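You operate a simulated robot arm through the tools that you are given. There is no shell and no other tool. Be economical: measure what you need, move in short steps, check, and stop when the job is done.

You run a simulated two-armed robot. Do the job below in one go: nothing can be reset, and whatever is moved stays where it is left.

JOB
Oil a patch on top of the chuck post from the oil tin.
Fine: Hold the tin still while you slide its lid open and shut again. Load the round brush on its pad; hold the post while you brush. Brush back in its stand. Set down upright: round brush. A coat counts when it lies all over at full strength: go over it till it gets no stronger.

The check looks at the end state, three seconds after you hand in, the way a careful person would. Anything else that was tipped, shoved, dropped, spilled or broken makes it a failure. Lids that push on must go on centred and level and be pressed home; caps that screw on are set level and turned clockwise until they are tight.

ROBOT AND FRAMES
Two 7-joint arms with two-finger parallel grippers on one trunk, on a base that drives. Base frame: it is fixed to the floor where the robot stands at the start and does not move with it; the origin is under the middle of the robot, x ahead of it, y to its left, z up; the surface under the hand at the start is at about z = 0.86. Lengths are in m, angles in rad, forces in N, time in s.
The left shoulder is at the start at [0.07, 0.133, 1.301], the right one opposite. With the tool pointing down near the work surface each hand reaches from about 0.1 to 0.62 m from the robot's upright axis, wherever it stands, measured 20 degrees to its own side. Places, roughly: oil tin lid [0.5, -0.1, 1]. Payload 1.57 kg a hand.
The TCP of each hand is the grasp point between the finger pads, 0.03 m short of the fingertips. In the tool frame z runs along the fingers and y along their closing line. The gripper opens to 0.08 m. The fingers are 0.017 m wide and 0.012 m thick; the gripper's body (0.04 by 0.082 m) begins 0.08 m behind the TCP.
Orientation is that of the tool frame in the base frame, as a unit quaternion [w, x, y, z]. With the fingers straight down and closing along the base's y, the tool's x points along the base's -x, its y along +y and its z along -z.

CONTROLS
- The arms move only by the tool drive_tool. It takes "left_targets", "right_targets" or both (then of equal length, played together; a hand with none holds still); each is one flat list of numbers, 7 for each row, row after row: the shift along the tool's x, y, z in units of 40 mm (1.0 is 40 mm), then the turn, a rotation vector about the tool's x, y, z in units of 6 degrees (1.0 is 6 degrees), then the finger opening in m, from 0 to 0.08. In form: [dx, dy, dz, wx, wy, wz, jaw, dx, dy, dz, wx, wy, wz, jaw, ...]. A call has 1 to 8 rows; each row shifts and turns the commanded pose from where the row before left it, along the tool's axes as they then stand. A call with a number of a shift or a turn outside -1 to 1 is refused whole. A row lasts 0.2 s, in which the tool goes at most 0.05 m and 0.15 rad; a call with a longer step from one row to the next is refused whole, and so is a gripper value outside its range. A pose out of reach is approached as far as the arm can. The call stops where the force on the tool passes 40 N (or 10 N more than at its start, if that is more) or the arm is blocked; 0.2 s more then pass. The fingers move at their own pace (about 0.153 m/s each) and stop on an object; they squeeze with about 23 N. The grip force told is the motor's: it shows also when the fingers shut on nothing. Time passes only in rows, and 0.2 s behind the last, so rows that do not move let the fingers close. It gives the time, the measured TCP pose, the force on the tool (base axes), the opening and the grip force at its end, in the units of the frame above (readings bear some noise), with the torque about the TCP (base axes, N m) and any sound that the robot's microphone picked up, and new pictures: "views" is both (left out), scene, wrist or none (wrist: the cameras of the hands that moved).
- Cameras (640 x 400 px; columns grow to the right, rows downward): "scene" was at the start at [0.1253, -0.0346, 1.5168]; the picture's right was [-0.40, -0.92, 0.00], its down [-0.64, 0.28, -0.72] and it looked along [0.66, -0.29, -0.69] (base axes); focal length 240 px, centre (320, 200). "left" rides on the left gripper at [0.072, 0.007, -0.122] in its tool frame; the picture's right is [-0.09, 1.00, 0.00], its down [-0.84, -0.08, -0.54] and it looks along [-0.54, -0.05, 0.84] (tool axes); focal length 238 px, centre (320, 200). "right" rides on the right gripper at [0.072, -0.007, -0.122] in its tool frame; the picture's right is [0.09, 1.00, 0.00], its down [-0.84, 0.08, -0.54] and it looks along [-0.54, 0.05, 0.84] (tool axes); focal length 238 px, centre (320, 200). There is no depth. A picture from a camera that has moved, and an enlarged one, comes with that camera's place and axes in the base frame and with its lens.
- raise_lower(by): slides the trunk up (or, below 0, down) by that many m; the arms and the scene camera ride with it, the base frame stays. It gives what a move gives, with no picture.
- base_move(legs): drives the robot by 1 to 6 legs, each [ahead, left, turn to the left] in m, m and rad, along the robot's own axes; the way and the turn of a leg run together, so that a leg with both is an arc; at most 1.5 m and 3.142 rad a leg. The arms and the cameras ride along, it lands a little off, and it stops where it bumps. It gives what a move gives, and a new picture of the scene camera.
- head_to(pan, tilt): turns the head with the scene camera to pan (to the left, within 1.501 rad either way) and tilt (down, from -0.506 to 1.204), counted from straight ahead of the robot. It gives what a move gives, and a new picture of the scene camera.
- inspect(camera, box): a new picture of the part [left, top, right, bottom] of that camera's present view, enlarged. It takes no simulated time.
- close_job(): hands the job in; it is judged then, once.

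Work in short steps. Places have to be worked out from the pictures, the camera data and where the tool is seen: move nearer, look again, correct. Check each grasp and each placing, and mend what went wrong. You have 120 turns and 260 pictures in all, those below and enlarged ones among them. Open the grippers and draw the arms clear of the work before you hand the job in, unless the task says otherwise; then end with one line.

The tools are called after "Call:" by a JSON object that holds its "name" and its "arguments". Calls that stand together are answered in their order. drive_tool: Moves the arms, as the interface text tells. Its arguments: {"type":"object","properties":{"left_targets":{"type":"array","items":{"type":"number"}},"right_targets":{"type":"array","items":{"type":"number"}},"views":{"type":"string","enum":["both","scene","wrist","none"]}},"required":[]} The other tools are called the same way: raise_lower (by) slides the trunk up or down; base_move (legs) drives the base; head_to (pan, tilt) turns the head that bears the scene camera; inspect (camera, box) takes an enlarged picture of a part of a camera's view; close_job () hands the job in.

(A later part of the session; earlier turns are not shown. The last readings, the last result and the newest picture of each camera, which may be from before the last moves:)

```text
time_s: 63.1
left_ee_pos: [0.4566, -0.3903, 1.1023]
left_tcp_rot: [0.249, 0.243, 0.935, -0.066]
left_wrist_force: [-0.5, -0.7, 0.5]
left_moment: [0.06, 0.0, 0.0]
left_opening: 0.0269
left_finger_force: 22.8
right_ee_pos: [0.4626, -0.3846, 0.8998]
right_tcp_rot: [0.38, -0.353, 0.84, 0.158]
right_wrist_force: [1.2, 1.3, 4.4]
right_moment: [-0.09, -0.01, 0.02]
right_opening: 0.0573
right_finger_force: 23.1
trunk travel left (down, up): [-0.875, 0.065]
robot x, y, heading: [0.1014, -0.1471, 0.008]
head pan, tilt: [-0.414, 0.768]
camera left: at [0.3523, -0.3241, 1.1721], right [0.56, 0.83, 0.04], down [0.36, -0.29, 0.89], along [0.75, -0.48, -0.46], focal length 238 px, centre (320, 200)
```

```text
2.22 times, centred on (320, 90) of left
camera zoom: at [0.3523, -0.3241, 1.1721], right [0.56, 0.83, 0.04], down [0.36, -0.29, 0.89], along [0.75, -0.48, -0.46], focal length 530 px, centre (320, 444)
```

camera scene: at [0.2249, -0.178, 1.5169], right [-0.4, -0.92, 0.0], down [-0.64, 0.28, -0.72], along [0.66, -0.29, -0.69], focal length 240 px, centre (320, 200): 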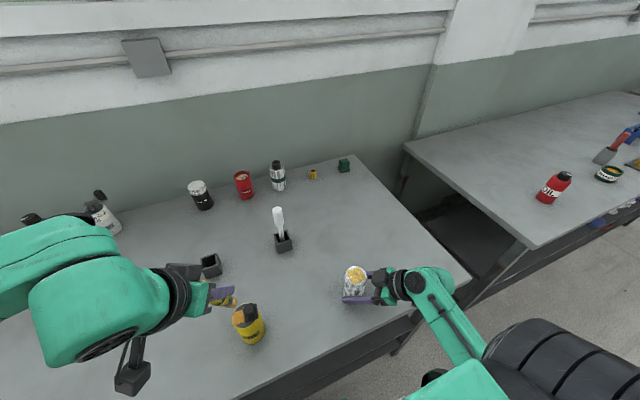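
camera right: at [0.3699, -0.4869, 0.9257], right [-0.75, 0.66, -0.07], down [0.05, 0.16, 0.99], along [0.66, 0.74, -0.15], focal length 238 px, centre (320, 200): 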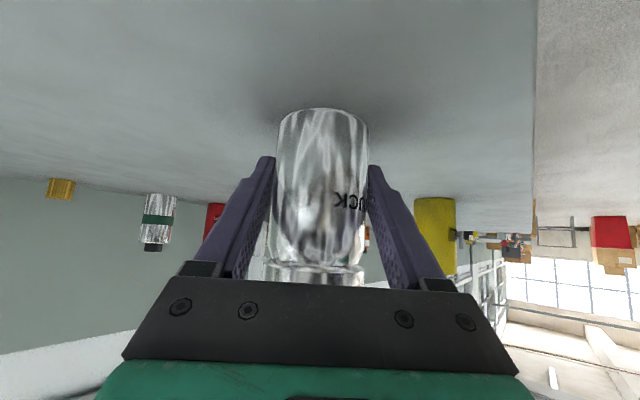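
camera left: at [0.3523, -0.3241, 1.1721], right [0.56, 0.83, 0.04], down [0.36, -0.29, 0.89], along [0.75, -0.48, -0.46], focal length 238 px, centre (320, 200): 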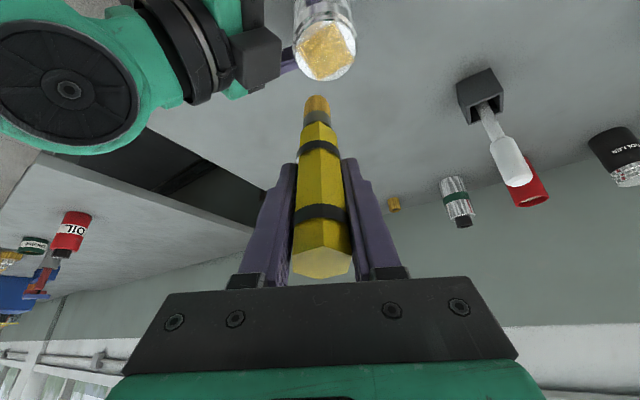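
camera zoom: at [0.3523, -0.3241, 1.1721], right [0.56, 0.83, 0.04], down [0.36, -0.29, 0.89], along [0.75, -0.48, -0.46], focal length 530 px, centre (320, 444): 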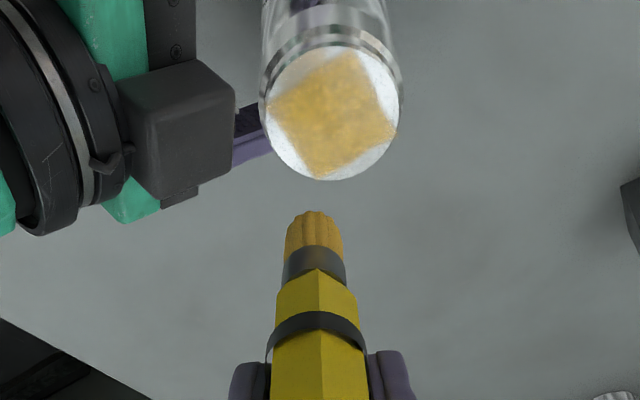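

Patch coverage is nearly full but slightly mottled. Second coat: descend at the corner and stroke in lines.

Call:
{"name": "drive_tool", "arguments": {"left_targets": [0.3, 0.035, 0.345, 0, 0, 0, 0.015, 0.305, 0.035, 0.35, 0, 0, 0, 0.015, 0.318, 0.654, -0.183, 0, 0, 0, 0.015, 0.1325, -0.0856, -0.0756, 0, 0, 0, 0.015, -0.318, -0.654, 0.183, 0, 0, 0, 0.015, 0.1325, -0.0856, -0.0756, 0, 0, 0, 0.015, 0.318, 0.654, -0.183, 0, 0, 0, 0.015, 0.1325, -0.0856, -0.0756, 0, 0, 0, 0.015], "views": "wrist"}}

Call:
{"name": "inspect", "arguments": {"camera": "left", "box": [240, 0, 400, 180]}}

```text
time_s: 64.9
left_ee_pos: [0.4309, -0.3521, 1.066]
left_tcp_rot: [0.249, 0.243, 0.935, -0.066]
left_wrist_force: [-0.8, 0.7, -0.3]
left_moment: [0.05, -0.06, -0.02]
left_opening: 0.0268
left_finger_force: 22.9
right_ee_pos: [0.4627, -0.3849, 0.8995]
right_tcp_rot: [0.38, -0.353, 0.84, 0.158]
right_wrist_force: [0.2, 1.1, 2.1]
right_moment: [-0.04, 0.02, 0.02]
right_opening: 0.0572
right_finger_force: 22.1
trunk travel left (down, up): [-0.875, 0.065]
robot x, y, heading: [0.0994, -0.1486, 0.003]
head pan, tilt: [-0.414, 0.768]
camera left: at [0.326, -0.2868, 1.135], right [0.55, 0.83, 0.04], down [0.36, -0.29, 0.89], along [0.75, -0.48, -0.46], focal length 238 px, centre (320, 200)
```

left: 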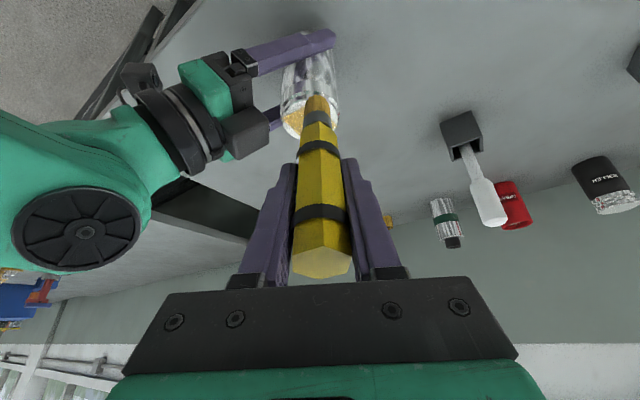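

```text
2.22 times, centred on (320, 90) of left
camera zoom: at [0.326, -0.2868, 1.135], right [0.55, 0.83, 0.04], down [0.36, -0.29, 0.89], along [0.75, -0.48, -0.46], focal length 530 px, centre (320, 444)
```

zoom: 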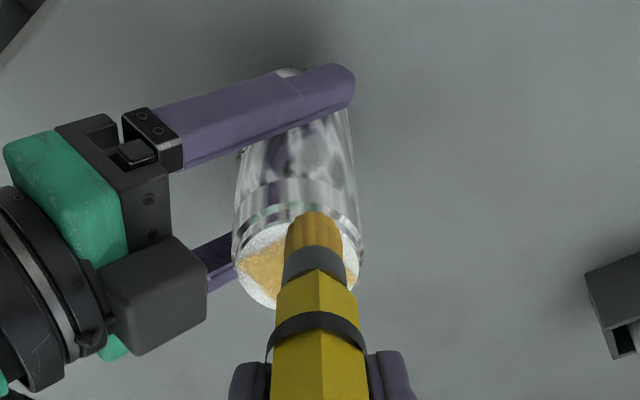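

No contact force: this pass hovered. Press down 3 mm and read.

Call:
{"name": "drive_tool", "arguments": {"left_targets": [0.019, 0, 0.033, 0, 0, 0, 0.015, 0.019, 0, 0.033, 0, 0, 0, 0.015], "views": "none"}}

```text
time_s: 65.5
left_ee_pos: [0.4314, -0.3527, 1.0628]
left_tcp_rot: [0.248, 0.244, 0.935, -0.066]
left_wrist_force: [-0.7, 0.6, -0.4]
left_moment: [0.03, 0.01, 0.04]
left_opening: 0.0268
left_finger_force: 22.6
right_ee_pos: [0.4632, -0.3841, 0.8995]
right_tcp_rot: [0.379, -0.353, 0.841, 0.158]
right_wrist_force: [-0.7, -0.4, 1.8]
right_moment: [-0.09, 0.03, -0.02]
right_opening: 0.0571
right_finger_force: 22.6
trunk travel left (down, up): [-0.875, 0.065]
robot x, y, heading: [0.0971, -0.148, 0.0]
head pan, tilt: [-0.414, 0.768]
```

Call:
{"name": "drive_tool", "arguments": {"left_targets": [0.019, 0, 0.033, 0, 0, 0, 0.015, 0.013, 0, 0.022, 0, 0, 0, 0.015], "views": "wrist"}}

Call:
{"name": "inspect", "arguments": {"camera": "left", "box": [240, 0, 400, 180]}}

```text
time_s: 66.1
left_ee_pos: [0.4308, -0.3537, 1.0612]
left_tcp_rot: [0.25, 0.243, 0.935, -0.067]
left_wrist_force: [-3.2, 2.9, 19.6]
left_moment: [0.02, 0.16, 0.0]
left_opening: 0.0269
left_finger_force: 23.0
right_ee_pos: [0.4637, -0.3842, 0.899]
right_tcp_rot: [0.38, -0.352, 0.841, 0.157]
right_wrist_force: [6.1, -2.2, -8.3]
right_moment: [0.01, -0.3, -0.19]
right_opening: 0.0572
right_finger_force: 22.6
trunk travel left (down, up): [-0.875, 0.065]
robot x, y, heading: [0.1034, -0.1442, 0.006]
head pan, tilt: [-0.414, 0.768]
camera left: at [0.3261, -0.2865, 1.1302], right [0.56, 0.83, 0.04], down [0.36, -0.29, 0.89], along [0.75, -0.48, -0.46], focal length 238 px, centre (320, 200)
```

left: 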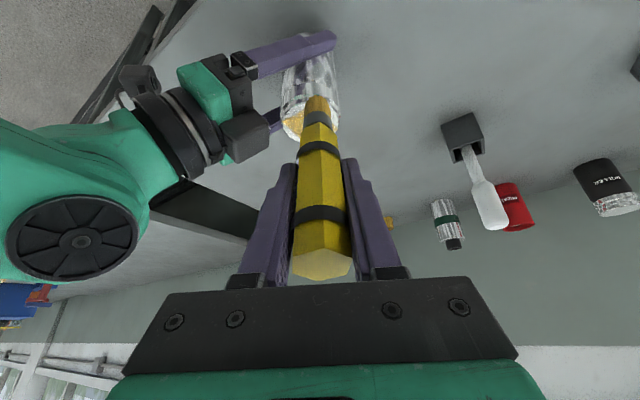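

```text
2.22 times, centred on (320, 90) of left
camera zoom: at [0.3261, -0.2865, 1.1302], right [0.56, 0.83, 0.04], down [0.36, -0.29, 0.89], along [0.75, -0.48, -0.46], focal length 530 px, centre (320, 444)
```

zoom: 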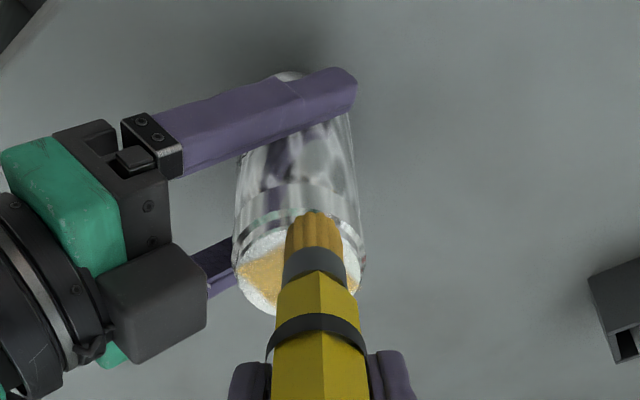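

Contact now (20 N). Run the raster with this pressure.

Call:
{"name": "drive_tool", "arguments": {"left_targets": [-0.318, -0.654, 0.183, 0, 0, 0, 0.015, 0.1325, -0.0856, -0.0756, 0, 0, 0, 0.015, 0.318, 0.654, -0.183, 0, 0, 0, 0.015, -0.53, 0.342, 0.302, 0, 0, 0, 0.015, -0.106, -0.218, 0.061, 0, 0, 0, 0.015, 0.53, -0.342, -0.302, 0, 0, 0, 0.015, -0.106, -0.218, 0.061, 0, 0, 0, 0.015, -0.53, 0.342, 0.302, 0, 0, 0, 0.015], "views": "wrist"}}

Call:
{"name": "inspect", "arguments": {"camera": "left", "box": [240, 0, 400, 180]}}

```text
time_s: 67.9
left_ee_pos: [0.4522, -0.3708, 1.0605]
left_tcp_rot: [0.248, 0.243, 0.935, -0.067]
left_wrist_force: [-1.8, 0.3, 2.3]
left_moment: [-0.01, 0.1, 0.01]
left_opening: 0.0269
left_finger_force: 23.0
right_ee_pos: [0.4639, -0.3848, 0.8997]
right_tcp_rot: [0.38, -0.352, 0.841, 0.157]
right_wrist_force: [1.0, -1.2, 0.7]
right_moment: [-0.13, 0.15, 0.0]
right_opening: 0.057
right_finger_force: 22.9
trunk travel left (down, up): [-0.875, 0.065]
robot x, y, heading: [0.0995, -0.1442, 0.002]
head pan, tilt: [-0.414, 0.768]
camera left: at [0.3484, -0.3059, 1.1298], right [0.56, 0.83, 0.04], down [0.36, -0.29, 0.89], along [0.75, -0.48, -0.46], focal length 238 px, centre (320, 200)
```

left: 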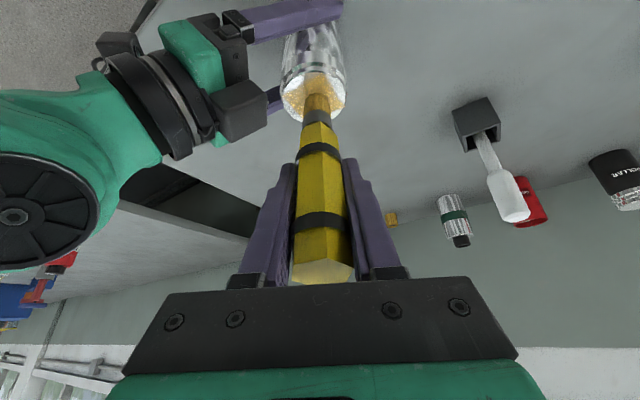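

```text
2.22 times, centred on (320, 90) of left
camera zoom: at [0.3484, -0.3059, 1.1298], right [0.56, 0.83, 0.04], down [0.36, -0.29, 0.89], along [0.75, -0.48, -0.46], focal length 530 px, centre (320, 444)
```

zoom: 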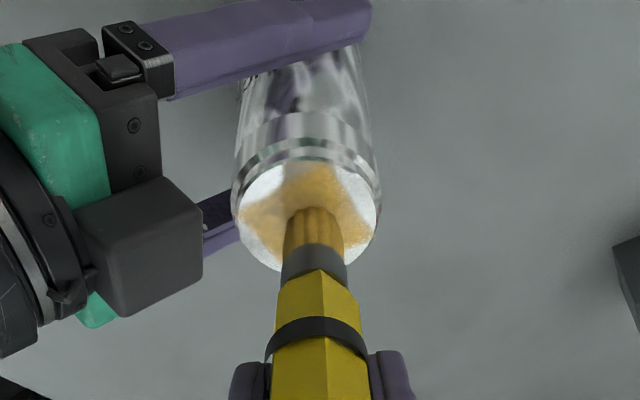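

Continue the raster with 1 mm more pressure.

Call:
{"name": "drive_tool", "arguments": {"left_targets": [-0.094, -0.218, 0.083, 0, 0, 0, 0.015, 0.53, -0.342, -0.302, 0, 0, 0, 0.015, 0.159, 0.327, -0.0915, 0, 0, 0, 0.015, -0.53, 0.342, 0.302, 0, 0, 0, 0.015, 0.159, 0.327, -0.0915, 0, 0, 0, 0.015, 0.53, -0.342, -0.302, 0, 0, 0, 0.015, -0.265, 0.171, 0.151, 0, 0, 0, 0.015, -0.318, -0.654, 0.183, 0, 0, 0, 0.015], "views": "none"}}

Call:
{"name": "drive_tool", "arguments": {"left_targets": [-0.496, 0, -0.867, 0, 0, 0, 0.015, 0.424, 0.872, -0.244, 0, 0, 0, 0.015, 0.424, 0.872, -0.244, 0, 0, 0, 0.015], "views": "wrist"}}

Call:
{"name": "inspect", "arguments": {"camera": "left", "box": [200, 0, 360, 140]}}

```text
time_s: 69.7
left_ee_pos: [0.4377, -0.3836, 1.0612]
left_tcp_rot: [0.248, 0.243, 0.935, -0.065]
left_wrist_force: [-0.8, -0.3, -0.7]
left_moment: [0.02, -0.01, 0.0]
left_opening: 0.0264
left_finger_force: 22.6
right_ee_pos: [0.4625, -0.3845, 0.8992]
right_tcp_rot: [0.381, -0.353, 0.84, 0.159]
right_wrist_force: [0.6, 0.8, 1.6]
right_moment: [0.01, 0.05, 0.0]
right_opening: 0.0571
right_finger_force: 22.8
trunk travel left (down, up): [-0.875, 0.065]
robot x, y, heading: [0.0983, -0.1436, 0.003]
head pan, tilt: [-0.414, 0.768]
```

```text
time_s: 70.5
left_ee_pos: [0.4401, -0.3008, 1.0998]
left_tcp_rot: [0.25, 0.243, 0.935, -0.067]
left_wrist_force: [-0.6, 0.1, -0.6]
left_moment: [-0.01, 0.03, -0.03]
left_opening: 0.0268
left_finger_force: 23.2
right_ee_pos: [0.4626, -0.3828, 0.899]
right_tcp_rot: [0.379, -0.352, 0.842, 0.156]
right_wrist_force: [0.0, 1.2, 1.9]
right_moment: [0.06, 0.08, -0.02]
right_opening: 0.057
right_finger_force: 23.0
trunk travel left (down, up): [-0.875, 0.065]
robot x, y, heading: [0.0985, -0.1483, 0.001]
head pan, tilt: [-0.414, 0.768]
camera left: at [0.3346, -0.2343, 1.1675], right [0.56, 0.83, 0.04], down [0.36, -0.29, 0.89], along [0.75, -0.48, -0.46], focal length 238 px, centre (320, 200)
```

left: 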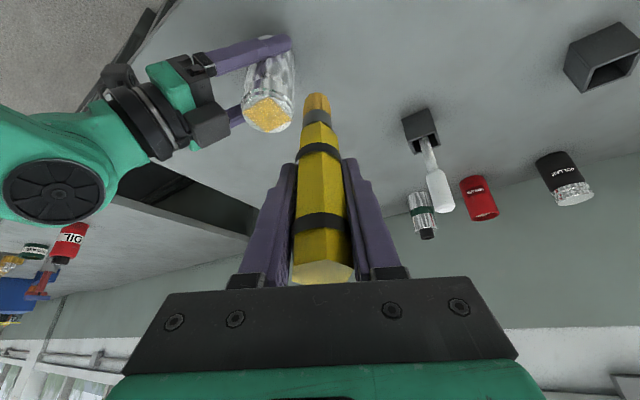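

```text
2.86 times, centred on (280, 70) of left
camera zoom: at [0.3346, -0.2343, 1.1675], right [0.56, 0.83, 0.04], down [0.36, -0.29, 0.89], along [0.75, -0.48, -0.46], focal length 681 px, centre (434, 571)
```

zoom: 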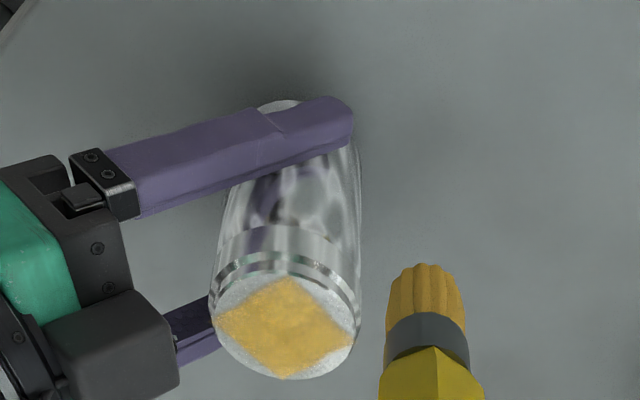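

Move further aside for an unobstructed scene view of the patch.

Call:
{"name": "drive_tool", "arguments": {"left_targets": [0.3, 0.8, -0.3, 0, 0, 0, 0.015, 0.3, 0.8, -0.3, 0, 0, 0, 0.015], "views": "none"}}

Call:
{"name": "inspect", "arguments": {"camera": "scene", "box": [335, 260, 375, 295]}}

Call:
{"name": "inspect", "arguments": {"camera": "left", "box": [210, 80, 280, 160]}}

```text
time_s: 71.1
left_ee_pos: [0.4412, -0.2276, 1.1067]
left_tcp_rot: [0.249, 0.243, 0.935, -0.067]
left_wrist_force: [0.0, 0.1, -0.5]
left_moment: [0.0, -0.01, 0.02]
left_opening: 0.0268
left_finger_force: 23.3
right_ee_pos: [0.4637, -0.3828, 0.899]
right_tcp_rot: [0.378, -0.354, 0.841, 0.157]
right_wrist_force: [-0.6, 1.8, 0.9]
right_moment: [0.12, 0.03, 0.0]
right_opening: 0.057
right_finger_force: 23.0
trunk travel left (down, up): [-0.875, 0.065]
robot x, y, heading: [0.0971, -0.1458, 0.002]
head pan, tilt: [-0.414, 0.768]
```

```text
11.43 times, centred on (355, 278) of scene
camera zoom: at [0.2258, -0.1776, 1.5168], right [-0.4, -0.92, 0.0], down [-0.64, 0.27, -0.72], along [0.66, -0.29, -0.69], focal length 2741 px, centre (-80, -686)
```

zoom: 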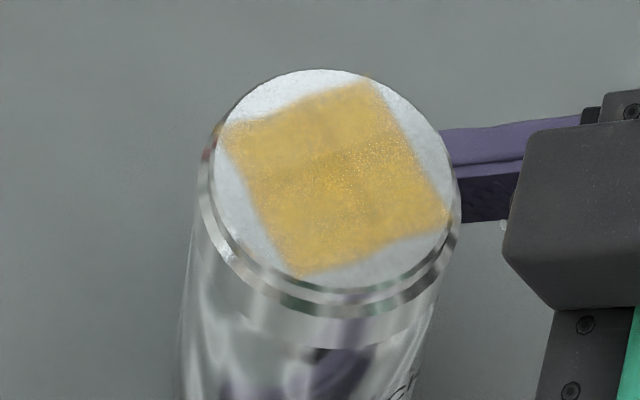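

```text
5.00 times, centred on (245, 120) of left
camera zoom: at [0.3358, -0.1619, 1.1761], right [0.56, 0.83, 0.04], down [0.36, -0.29, 0.89], along [0.75, -0.48, -0.46], focal length 1192 px, centre (695, 600)
```

zoom: 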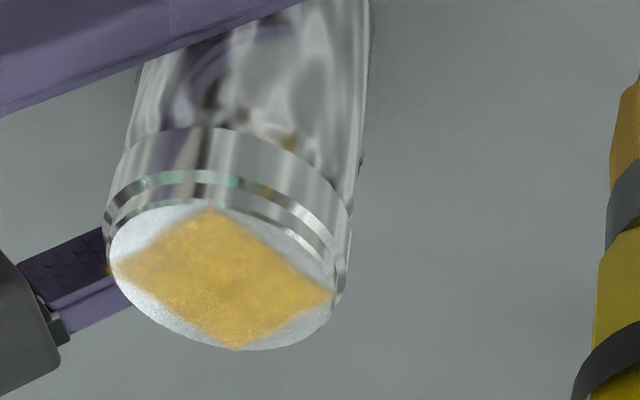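

Pattern: the far (+x) side is thinner — my lines were ~6 mm short. Third pass shifted forward.

Call:
{"name": "drive_tool", "arguments": {"left_targets": [-0.344, -0.644, 0.428, 0, 0, 0, 0.015, -0.344, -0.644, 0.428, 0, 0, 0, 0.015, -0.344, -0.644, 0.428, 0, 0, 0, 0.015, -0.344, -0.644, 0.428, 0, 0, 0, 0.015, 0.18, 0, 0.314, 0, 0, 0, 0.015], "views": "wrist"}}

Call:
{"name": "inspect", "arguments": {"camera": "left", "box": [240, 0, 400, 180]}}

```text
time_s: 72.3
left_ee_pos: [0.4613, -0.3594, 1.0617]
left_tcp_rot: [0.248, 0.244, 0.935, -0.067]
left_wrist_force: [-0.4, -0.2, -0.3]
left_moment: [-0.02, 0.02, -0.01]
left_opening: 0.0269
left_finger_force: 23.0
right_ee_pos: [0.4631, -0.3837, 0.8986]
right_tcp_rot: [0.38, -0.352, 0.841, 0.157]
right_wrist_force: [-0.7, -0.4, 3.4]
right_moment: [-0.02, 0.12, 0.02]
right_opening: 0.0569
right_finger_force: 23.7
trunk travel left (down, up): [-0.875, 0.065]
robot x, y, heading: [0.1012, -0.1469, 0.006]
head pan, tilt: [-0.414, 0.768]
camera left: at [0.3571, -0.2939, 1.1312], right [0.56, 0.83, 0.04], down [0.36, -0.29, 0.89], along [0.75, -0.48, -0.46], focal length 238 px, centre (320, 200)
```

left: 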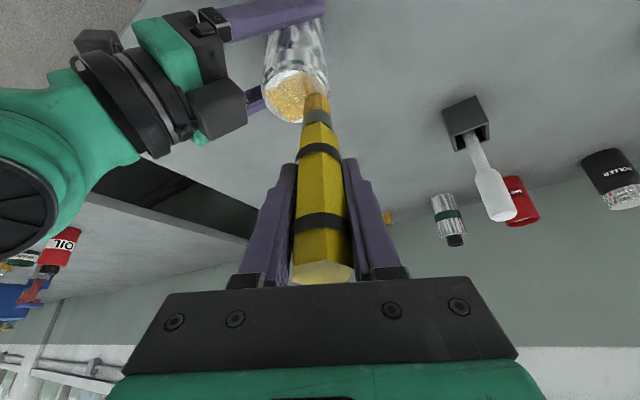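

```text
2.22 times, centred on (320, 90) of left
camera zoom: at [0.3571, -0.2939, 1.1312], right [0.56, 0.83, 0.04], down [0.36, -0.29, 0.89], along [0.75, -0.48, -0.46], focal length 530 px, centre (320, 444)
```

zoom: 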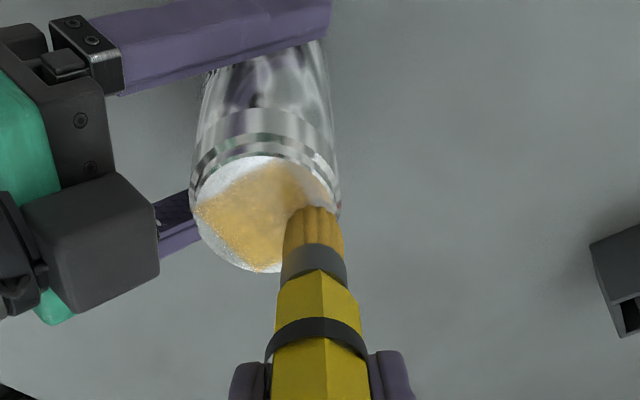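

Good corner. Press 2 mm and stroke the far lines.

Call:
{"name": "drive_tool", "arguments": {"left_targets": [0.025, 0, 0.043, 0, 0, 0, 0.015, -0.318, -0.654, 0.183, 0, 0, 0, 0.015, 0.142, -0.092, -0.081, 0, 0, 0, 0.015, 0.318, 0.654, -0.183, 0, 0, 0, 0.015, 0.142, -0.092, -0.081, 0, 0, 0, 0.015, -0.318, -0.654, 0.183, 0, 0, 0, 0.015], "views": "none"}}

Call:
{"name": "inspect", "arguments": {"camera": "left", "box": [240, 0, 400, 180]}}

```text
time_s: 73.7
left_ee_pos: [0.447, -0.3919, 1.0609]
left_tcp_rot: [0.249, 0.243, 0.935, -0.065]
left_wrist_force: [-0.8, 1.2, 7.9]
left_moment: [0.2, -0.06, 0.03]
left_opening: 0.0271
left_finger_force: 23.1
right_ee_pos: [0.463, -0.3837, 0.8992]
right_tcp_rot: [0.38, -0.354, 0.84, 0.159]
right_wrist_force: [0.7, -0.8, 0.7]
right_moment: [0.11, 0.03, 0.04]
right_opening: 0.0569
right_finger_force: 22.7
trunk travel left (down, up): [-0.875, 0.065]
robot x, y, heading: [0.0995, -0.1486, 0.005]
head pan, tilt: [-0.414, 0.768]
```

```text
2.22 times, centred on (320, 90) of left
camera zoom: at [0.3426, -0.325, 1.1294], right [0.55, 0.83, 0.04], down [0.36, -0.29, 0.89], along [0.75, -0.48, -0.46], focal length 530 px, centre (320, 444)
```

zoom: 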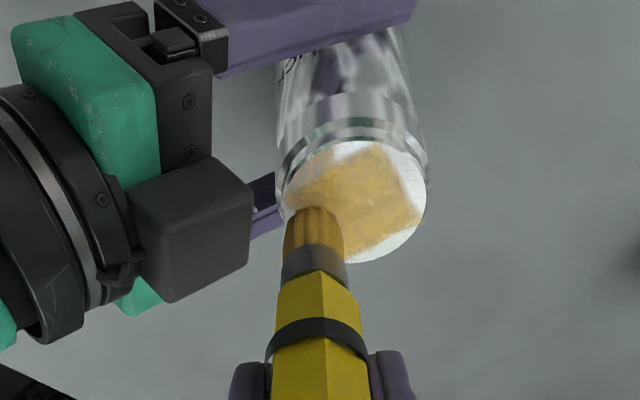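

Call:
{"name": "drive_tool", "arguments": {"left_targets": [0.142, -0.092, -0.081, 0, 0, 0, 0.015, 0.318, 0.654, -0.183, 0, 0, 0, 0.015, 0.142, -0.092, -0.081, 0, 0, 0, 0.015, -0.318, -0.654, 0.183, 0, 0, 0, 0.015, -0.568, 0.367, 0.324, 0, 0, 0, 0.015, 0.106, 0.218, -0.061, 0, 0, 0, 0.015, 0.568, -0.367, -0.324, 0, 0, 0, 0.015, 0.106, 0.218, -0.061, 0, 0, 0, 0.015], "views": "none"}}

Call:
{"name": "drive_tool", "arguments": {"left_targets": [-0.563, 0.367, 0.333, 0, 0, 0, 0.015, 0.106, 0.218, -0.061, 0, 0, 0, 0.015, 0.568, -0.367, -0.324, 0, 0, 0, 0.015, -0.568, 0.367, 0.324, 0, 0, 0, 0.015, -0.106, -0.218, 0.061, 0, 0, 0, 0.015, 0.568, -0.367, -0.324, 0, 0, 0, 0.015], "views": "none"}}

Call:
{"name": "drive_tool", "arguments": {"left_targets": [-0.496, 0, -0.867, 0, 0, 0, 0.015, 0.36, 0.85, -0.3, 0, 0, 0, 0.015, 0.36, 0.85, -0.3, 0, 0, 0, 0.015, 0.36, 0.85, -0.3, 0, 0, 0, 0.015, 0.36, 0.85, -0.3, 0, 0, 0, 0.015], "views": "wrist"}}

Call:
{"name": "inspect", "arguments": {"camera": "scene", "box": [335, 260, 375, 295]}}

```text
time_s: 75.5
left_ee_pos: [0.431, -0.3722, 1.0601]
left_tcp_rot: [0.249, 0.243, 0.935, -0.067]
left_wrist_force: [-0.4, -1.3, 3.6]
left_moment: [-0.16, -0.03, -0.05]
left_opening: 0.0267
left_finger_force: 22.8
right_ee_pos: [0.4628, -0.3838, 0.9005]
right_tcp_rot: [0.379, -0.352, 0.841, 0.157]
right_wrist_force: [-0.1, -0.2, -0.9]
right_moment: [-0.17, 0.06, -0.01]
right_opening: 0.0567
right_finger_force: 23.4
trunk travel left (down, up): [-0.875, 0.065]
robot x, y, heading: [0.1004, -0.1463, 0.005]
head pan, tilt: [-0.414, 0.768]
```

```text
time_s: 76.9
left_ee_pos: [0.4307, -0.3706, 1.0594]
left_tcp_rot: [0.249, 0.243, 0.935, -0.066]
left_wrist_force: [2.8, -0.5, 6.6]
left_moment: [-0.15, -0.27, -0.02]
left_opening: 0.0266
left_finger_force: 22.9
right_ee_pos: [0.4609, -0.3844, 0.9004]
right_tcp_rot: [0.381, -0.353, 0.84, 0.157]
right_wrist_force: [-3.8, -0.7, -0.8]
right_moment: [-0.27, -0.18, 0.06]
right_opening: 0.0571
right_finger_force: 22.7
trunk travel left (down, up): [-0.875, 0.065]
robot x, y, heading: [0.1003, -0.1446, 0.005]
head pan, tilt: [-0.414, 0.768]
```

```text
time_s: 78.1
left_ee_pos: [0.4328, -0.2145, 1.1132]
left_tcp_rot: [0.249, 0.244, 0.935, -0.067]
left_wrist_force: [-0.2, -0.1, -0.8]
left_moment: [-0.02, 0.01, -0.02]
left_opening: 0.0269
left_finger_force: 22.9
right_ee_pos: [0.4628, -0.3824, 0.9015]
right_tcp_rot: [0.378, -0.353, 0.841, 0.157]
right_wrist_force: [-0.5, 0.3, -0.5]
right_moment: [0.02, 0.0, 0.02]
right_opening: 0.0573
right_finger_force: 23.3
trunk travel left (down, up): [-0.875, 0.065]
robot x, y, heading: [0.1019, -0.1468, 0.007]
head pan, tilt: [-0.414, 0.768]
camera left: at [0.3287, -0.148, 1.1809], right [0.56, 0.83, 0.04], down [0.36, -0.29, 0.89], along [0.75, -0.48, -0.46], focal length 238 px, centre (320, 200)
```

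left: 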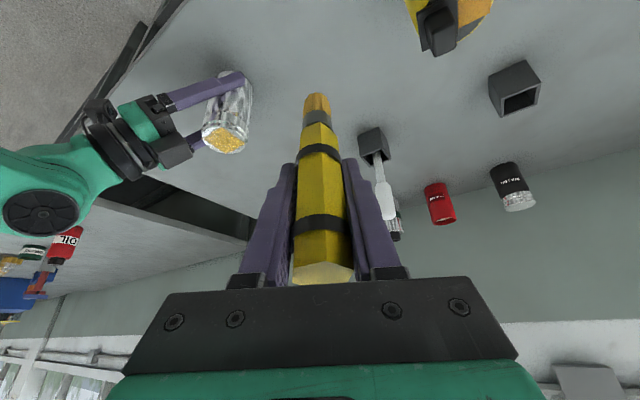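

```text
11.43 times, centred on (355, 278) of scene
camera zoom: at [0.2258, -0.1774, 1.5168], right [-0.4, -0.92, 0.0], down [-0.64, 0.27, -0.72], along [0.66, -0.29, -0.69], focal length 2741 px, centre (-80, -686)
```

zoom: 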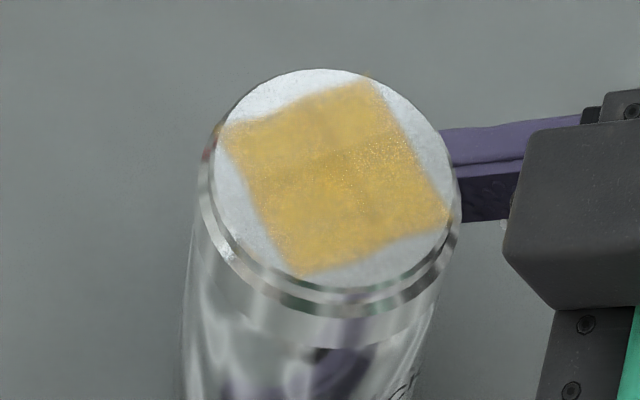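

More even and stronger. One further full pass (perimeter, x-lines, y-lines) to make sure it gets no stronger.

Call:
{"name": "drive_tool", "arguments": {"left_targets": [-0.3625, -0.691, 0.576, 0, 0, 0, 0.015, -0.3625, -0.691, 0.576, 0, 0, 0, 0.015, -0.3625, -0.691, 0.576, 0, 0, 0, 0.015, -0.3625, -0.691, 0.576, 0, 0, 0, 0.015, 0.035, 0, 0.06, 0, 0, 0, 0.015, -0.329, -0.676, 0.189, 0, 0, 0, 0.015, 0.587, -0.379, -0.335, 0, 0, 0, 0.015, 0.329, 0.676, -0.189, 0, 0, 0, 0.015], "views": "none"}}

Call:
{"name": "drive_tool", "arguments": {"left_targets": [-0.587, 0.379, 0.335, 0, 0, 0, 0.015, -0.085, -0.174, 0.049, 0, 0, 0, 0.015, 0.587, -0.379, -0.335, 0, 0, 0, 0.015, -0.085, -0.174, 0.049, 0, 0, 0, 0.015, -0.587, 0.379, 0.335, 0, 0, 0, 0.015, -0.085, -0.174, 0.049, 0, 0, 0, 0.015, 0.587, -0.379, -0.335, 0, 0, 0, 0.015], "views": "none"}}

Call:
{"name": "inspect", "arguments": {"camera": "left", "box": [240, 0, 400, 180]}}

```text
time_s: 79.9
left_ee_pos: [0.4338, -0.3557, 1.0591]
left_tcp_rot: [0.248, 0.243, 0.935, -0.068]
left_wrist_force: [-2.3, -0.7, 6.9]
left_moment: [-0.13, 0.2, -0.07]
left_opening: 0.0266
left_finger_force: 23.0
right_ee_pos: [0.4621, -0.3812, 0.8998]
right_tcp_rot: [0.379, -0.352, 0.841, 0.157]
right_wrist_force: [0.9, 0.4, 0.0]
right_moment: [-0.1, 0.06, -0.1]
right_opening: 0.057
right_finger_force: 22.4
trunk travel left (down, up): [-0.875, 0.065]
robot x, y, heading: [0.1018, -0.1439, 0.003]
head pan, tilt: [-0.414, 0.768]
```

```text
time_s: 81.5
left_ee_pos: [0.4313, -0.3832, 1.0588]
left_tcp_rot: [0.25, 0.243, 0.935, -0.065]
left_wrist_force: [1.8, -0.6, 6.2]
left_moment: [-0.14, -0.25, 0.0]
left_opening: 0.0269
left_finger_force: 23.2
right_ee_pos: [0.462, -0.3843, 0.8997]
right_tcp_rot: [0.38, -0.353, 0.84, 0.158]
right_wrist_force: [-4.4, 0.0, 0.4]
right_moment: [-0.26, -0.12, 0.0]
right_opening: 0.0568
right_finger_force: 23.0
trunk travel left (down, up): [-0.875, 0.065]
robot x, y, heading: [0.1001, -0.1499, -0.0]
head pan, tilt: [-0.414, 0.768]
```

```text
2.22 times, centred on (320, 90) of left
camera zoom: at [0.3268, -0.3173, 1.1279], right [0.56, 0.83, 0.04], down [0.36, -0.29, 0.89], along [0.75, -0.48, -0.46], focal length 530 px, centre (320, 444)
```

zoom: 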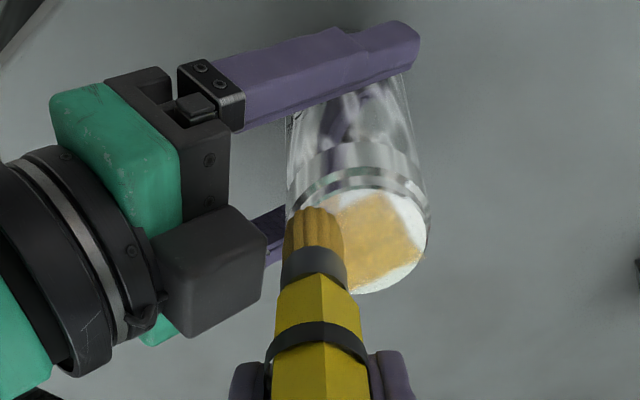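

Good contact (6–7 N). Finish with y-lines, then lift aside and compare.

Call:
{"name": "drive_tool", "arguments": {"left_targets": [-0.21, -0.033, 0.123, 0, 0, 0, 0.015, 0.329, 0.676, -0.189, 0, 0, 0, 0.015, -0.151, 0.098, 0.086, 0, 0, 0, 0.015, -0.329, -0.676, 0.189, 0, 0, 0, 0.015, -0.151, 0.098, 0.086, 0, 0, 0, 0.015, 0.329, 0.676, -0.189, 0, 0, 0, 0.015], "views": "none"}}

Call:
{"name": "drive_tool", "arguments": {"left_targets": [-0.496, 0, -0.867, 0, 0, 0, 0.015, 0.36, 0.85, -0.3, 0, 0, 0, 0.015, 0.36, 0.85, -0.3, 0, 0, 0, 0.015, 0.36, 0.85, -0.3, 0, 0, 0, 0.015, 0.36, 0.85, -0.3, 0, 0, 0, 0.015], "views": "wrist"}}

Call:
{"name": "inspect", "arguments": {"camera": "scene", "box": [335, 260, 375, 295]}}

Call:
{"name": "inspect", "arguments": {"camera": "left", "box": [290, 80, 350, 140]}}

```text
time_s: 82.9
left_ee_pos: [0.4572, -0.3576, 1.0592]
left_tcp_rot: [0.249, 0.242, 0.935, -0.068]
left_wrist_force: [0.0, -2.2, 6.6]
left_moment: [-0.23, -0.09, -0.02]
left_opening: 0.0264
left_finger_force: 23.2
right_ee_pos: [0.4647, -0.3822, 0.8993]
right_tcp_rot: [0.379, -0.353, 0.841, 0.157]
right_wrist_force: [-1.3, 2.3, -2.4]
right_moment: [-0.15, 0.0, 0.02]
right_opening: 0.0569
right_finger_force: 22.3
trunk travel left (down, up): [-0.875, 0.065]
robot x, y, heading: [0.1012, -0.1498, 0.003]
head pan, tilt: [-0.414, 0.768]
```

```text
time_s: 84.1
left_ee_pos: [0.4572, -0.2012, 1.113]
left_tcp_rot: [0.249, 0.242, 0.935, -0.067]
left_wrist_force: [-0.5, -0.4, -1.0]
left_moment: [-0.03, 0.01, -0.04]
left_opening: 0.0265
left_finger_force: 22.9
right_ee_pos: [0.4633, -0.3827, 0.9008]
right_tcp_rot: [0.379, -0.352, 0.841, 0.156]
right_wrist_force: [-0.4, 0.2, 0.5]
right_moment: [0.02, 0.01, 0.01]
right_opening: 0.0569
right_finger_force: 22.6
trunk travel left (down, up): [-0.875, 0.065]
robot x, y, heading: [0.1026, -0.1447, 0.002]
head pan, tilt: [-0.414, 0.768]
camera left: at [0.3529, -0.135, 1.181], right [0.55, 0.83, 0.04], down [0.36, -0.29, 0.89], along [0.75, -0.48, -0.46], focal length 238 px, centre (320, 200)
```

left: 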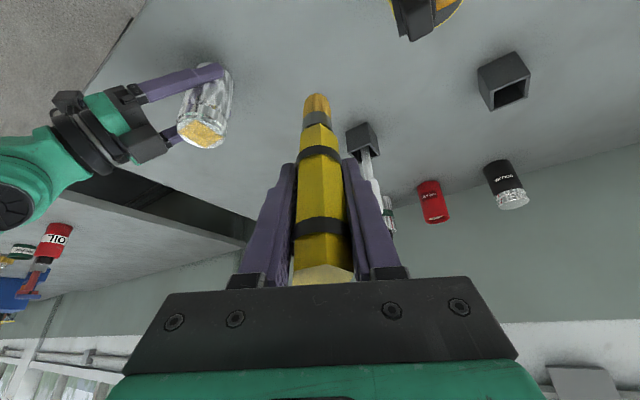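

```text
11.43 times, centred on (355, 278) of scene
camera zoom: at [0.2255, -0.1776, 1.5168], right [-0.4, -0.92, 0.0], down [-0.64, 0.28, -0.72], along [0.66, -0.29, -0.69], focal length 2741 px, centre (-80, -686)
```

zoom: 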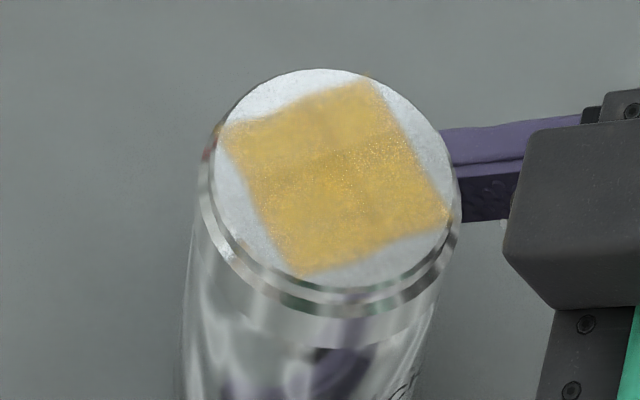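

```text
6.67 times, centred on (320, 110) of left
camera zoom: at [0.3529, -0.135, 1.181], right [0.55, 0.83, 0.04], down [0.36, -0.29, 0.89], along [0.75, -0.48, -0.46], focal length 1589 px, centre (320, 800)
```

zoom: 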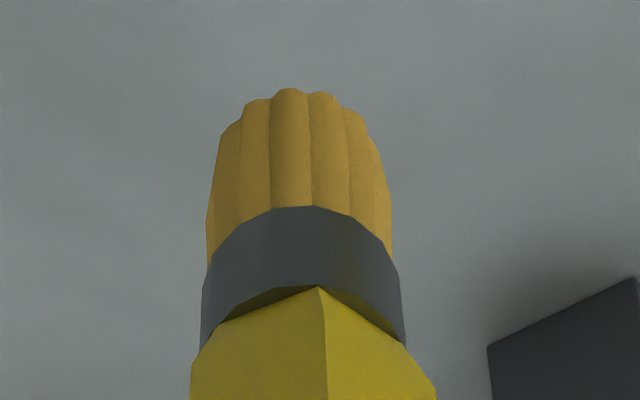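

Call:
{"name": "inspect", "arguments": {"camera": "left", "box": [165, 100, 245, 160]}}

Call:
{"name": "inspect", "arguments": {"camera": "scene", "box": [343, 264, 368, 288]}}

```text
6.67 times, centred on (205, 130) of left
camera zoom: at [0.3529, -0.135, 1.181], right [0.55, 0.83, 0.04], down [0.36, -0.29, 0.89], along [0.75, -0.48, -0.46], focal length 1589 px, centre (1087, 667)
```

zoom: 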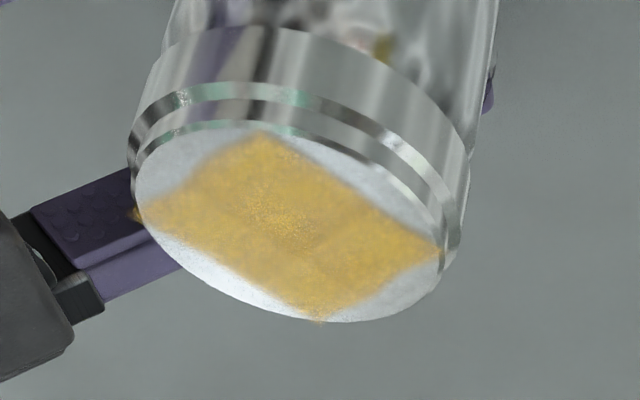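

```text
16.00 times, centred on (356, 276) of scene
camera zoom: at [0.2255, -0.1776, 1.5168], right [-0.4, -0.92, 0.0], down [-0.64, 0.28, -0.72], along [0.66, -0.29, -0.69], focal length 3837 px, centre (-248, -1016)
```

zoom: 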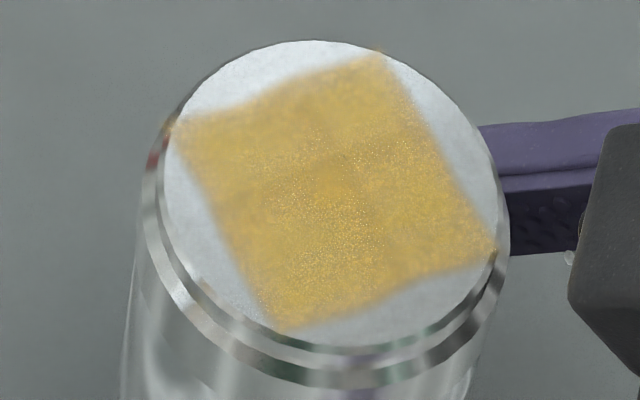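

Coat is close to uniform and brush still loaded. One more dense pass (6 mm spacing), then compare the same zoom.

Call:
{"name": "drive_tool", "arguments": {"left_targets": [-0.226, -0.67, 0.4245, 0, 0, 0, 0.015, -0.226, -0.67, 0.4245, 0, 0, 0, 0.015, -0.226, -0.67, 0.4245, 0, 0, 0, 0.015, -0.226, -0.67, 0.4245, 0, 0, 0, 0.015, -0.226, -0.67, 0.4245, 0, 0, 0, 0.015, 0.038, 0, 0.065, 0, 0, 0, 0.015, -0.329, -0.676, 0.189, 0, 0, 0, 0.015, 0.1135, -0.073, -0.065, 0, 0, 0, 0.015], "views": "none"}}

Call:
{"name": "drive_tool", "arguments": {"left_targets": [0.329, 0.676, -0.189, 0, 0, 0, 0.015, 0.1135, -0.073, -0.065, 0, 0, 0, 0.015, -0.329, -0.676, 0.189, 0, 0, 0, 0.015, 0.1135, -0.073, -0.065, 0, 0, 0, 0.015, 0.329, 0.676, -0.189, 0, 0, 0, 0.015, 0.1135, -0.073, -0.065, 0, 0, 0, 0.015, -0.329, -0.676, 0.189, 0, 0, 0, 0.015, 0.1135, -0.073, -0.065, 0, 0, 0, 0.015], "views": "none"}}

Call:
{"name": "drive_tool", "arguments": {"left_targets": [0.329, 0.676, -0.189, 0, 0, 0, 0.015, -0.496, 0, -0.867, 0, 0, 0, 0.015, 0.36, 0.85, -0.3, 0, 0, 0, 0.015, 0.36, 0.85, -0.3, 0, 0, 0, 0.015, 0.36, 0.85, -0.3, 0, 0, 0, 0.015, 0.36, 0.85, -0.3, 0, 0, 0, 0.015], "views": "wrist"}}

Call:
{"name": "inspect", "arguments": {"camera": "scene", "box": [343, 264, 368, 288]}}

```text
time_s: 85.9
left_ee_pos: [0.4567, -0.3907, 1.0588]
left_tcp_rot: [0.249, 0.243, 0.935, -0.068]
left_wrist_force: [3.5, -0.4, 11.2]
left_moment: [-0.24, -0.37, -0.02]
left_opening: 0.0269
left_finger_force: 22.9
right_ee_pos: [0.4621, -0.3844, 0.9]
right_tcp_rot: [0.38, -0.352, 0.841, 0.157]
right_wrist_force: [-2.2, -1.0, 0.1]
right_moment: [0.04, -0.32, -0.05]
right_opening: 0.0569
right_finger_force: 22.6
trunk travel left (down, up): [-0.875, 0.065]
robot x, y, heading: [0.1003, -0.1459, 0.004]
head pan, tilt: [-0.414, 0.768]
```

```text
time_s: 87.7
left_ee_pos: [0.4341, -0.3912, 1.0594]
left_tcp_rot: [0.249, 0.243, 0.935, -0.068]
left_wrist_force: [2.6, -0.2, 8.2]
left_moment: [-0.16, -0.34, -0.03]
left_opening: 0.0269
left_finger_force: 23.2
right_ee_pos: [0.462, -0.3849, 0.9004]
right_tcp_rot: [0.38, -0.353, 0.841, 0.157]
right_wrist_force: [-3.8, -1.5, -1.2]
right_moment: [-0.14, -0.18, -0.03]
right_opening: 0.057
right_finger_force: 22.7
trunk travel left (down, up): [-0.875, 0.065]
robot x, y, heading: [0.0976, -0.1457, -0.004]
head pan, tilt: [-0.414, 0.768]
```

```text
time_s: 89.1
left_ee_pos: [0.4342, -0.2008, 1.1129]
left_tcp_rot: [0.249, 0.244, 0.935, -0.068]
left_wrist_force: [0.3, 0.9, -0.3]
left_moment: [-0.06, 0.03, -0.04]
left_opening: 0.0269
left_finger_force: 22.6
right_ee_pos: [0.4618, -0.3817, 0.8995]
right_tcp_rot: [0.378, -0.354, 0.841, 0.157]
right_wrist_force: [-0.2, 0.2, 0.7]
right_moment: [0.05, 0.06, -0.01]
right_opening: 0.0571
right_finger_force: 22.9
trunk travel left (down, up): [-0.875, 0.065]
robot x, y, heading: [0.1002, -0.1442, 0.001]
head pan, tilt: [-0.414, 0.768]
camera left: at [0.3297, -0.1351, 1.1806], right [0.56, 0.83, 0.04], down [0.36, -0.29, 0.89], along [0.75, -0.48, -0.46], focal length 238 px, centre (320, 200)
```

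left: 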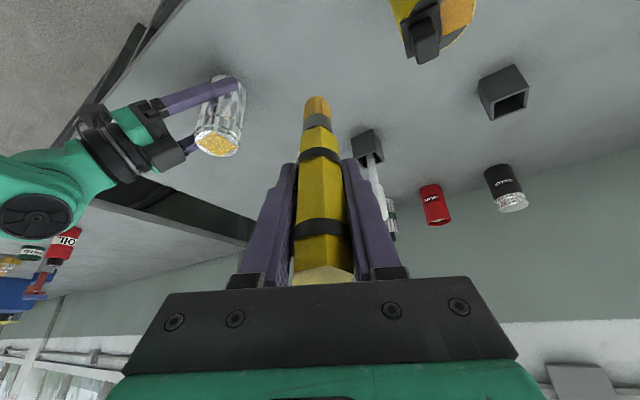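

```text
16.00 times, centred on (356, 276) of scene
camera zoom: at [0.2255, -0.1773, 1.5168], right [-0.4, -0.92, 0.0], down [-0.64, 0.27, -0.72], along [0.66, -0.29, -0.69], focal length 3837 px, centre (-248, -1016)
```

zoom: 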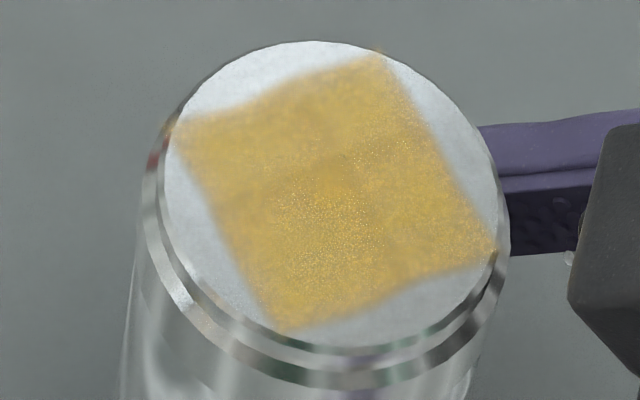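

No further change: the coat is saturated. Now un-yaw the left hand (and set brush vertical), while the right releases the post and backs off.

Call:
{"name": "drive_tool", "arguments": {"left_targets": [0, 0, 0, -0.497, 0, -0.868, 0.015, 0, 0, 0, -0.497, 0, -0.868, 0.015, 0, 0, 0, -0.497, 0, -0.868, 0.015, 0, 0, 0, -0.497, 0, -0.868, 0.015, 0, 0, 0, -0.497, 0, -0.868, 0.015, 0, 0, 0, 0, 0.9, 0, 0.015, 0, 0, 0, 0, 0.9, 0, 0.015, 0, 0, 0, 0, 0, 0, 0.015], "right_targets": [0, 0, 0, 0, 0, 0, 0.07, 0, 0, 0, 0, 0, 0, 0.08, 0, 0, 0, 0, 0, 0, 0.08, 0, 0, -0.7, 0, 0, 0, 0.08, 0, 0, -0.8, 0, 0, 0, 0.08, 0, 0, -0.8, 0, 0, 0, 0.08, -0.5, 0, -0.5, 0, 0, 0, 0.08, -0.75, 0, -0.5, 0, 0, 0, 0.08], "views": "both"}}

Call:
{"name": "inspect", "arguments": {"camera": "left", "box": [240, 20, 400, 200]}}

```text
time_s: 90.9
left_ee_pos: [0.4354, -0.2051, 1.1094]
left_tcp_rot: [0.164, -0.007, 0.986, 0.0]
left_wrist_force: [-0.5, 0.7, -0.3]
left_moment: [0.04, 0.02, -0.02]
left_opening: 0.0269
left_finger_force: 23.1
right_ee_pos: [0.4153, -0.4299, 1.0245]
right_tcp_rot: [0.379, -0.352, 0.841, 0.158]
right_wrist_force: [0.1, 0.9, 0.4]
right_moment: [0.01, 0.0, -0.01]
right_opening: 0.0804
right_finger_force: 0.1
trunk travel left (down, up): [-0.875, 0.065]
robot x, y, heading: [0.0983, -0.1444, 0.007]
head pan, tilt: [-0.414, 0.768]
camera scene: at [0.2253, -0.1808, 1.5168], right [-0.4, -0.92, 0.0], down [-0.64, 0.28, -0.72], along [0.66, -0.29, -0.69], focal length 240 px, centre (320, 200)
camera right: at [0.3214, -0.5328, 1.0508], right [-0.75, 0.66, -0.07], down [0.05, 0.16, 0.99], along [0.66, 0.74, -0.15], focal length 238 px, centre (320, 200)
camera left: at [0.3274, -0.1999, 1.201], right [0.07, 1.0, 0.03], down [0.62, -0.07, 0.78], along [0.78, -0.04, -0.62], focal length 238 px, centre (320, 200)
```

scene: 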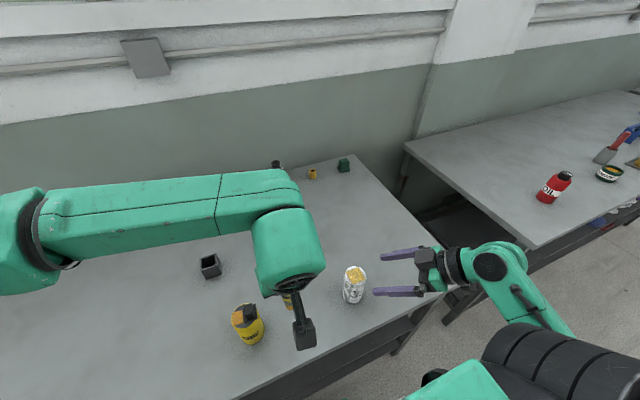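
right: 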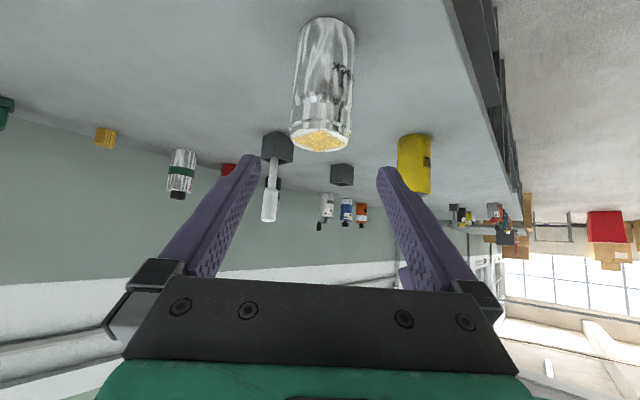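
left: 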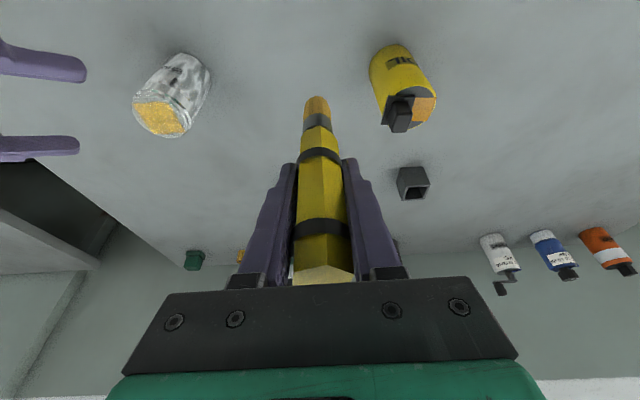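

```text
2.22 times, centred on (320, 110) of left
camera zoom: at [0.3274, -0.1999, 1.201], right [0.07, 1.0, 0.03], down [0.62, -0.07, 0.78], along [0.78, -0.04, -0.62], focal length 530 px, centre (320, 400)
```

zoom: 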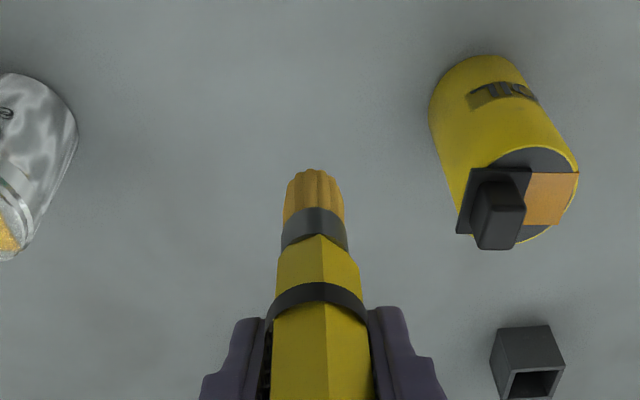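

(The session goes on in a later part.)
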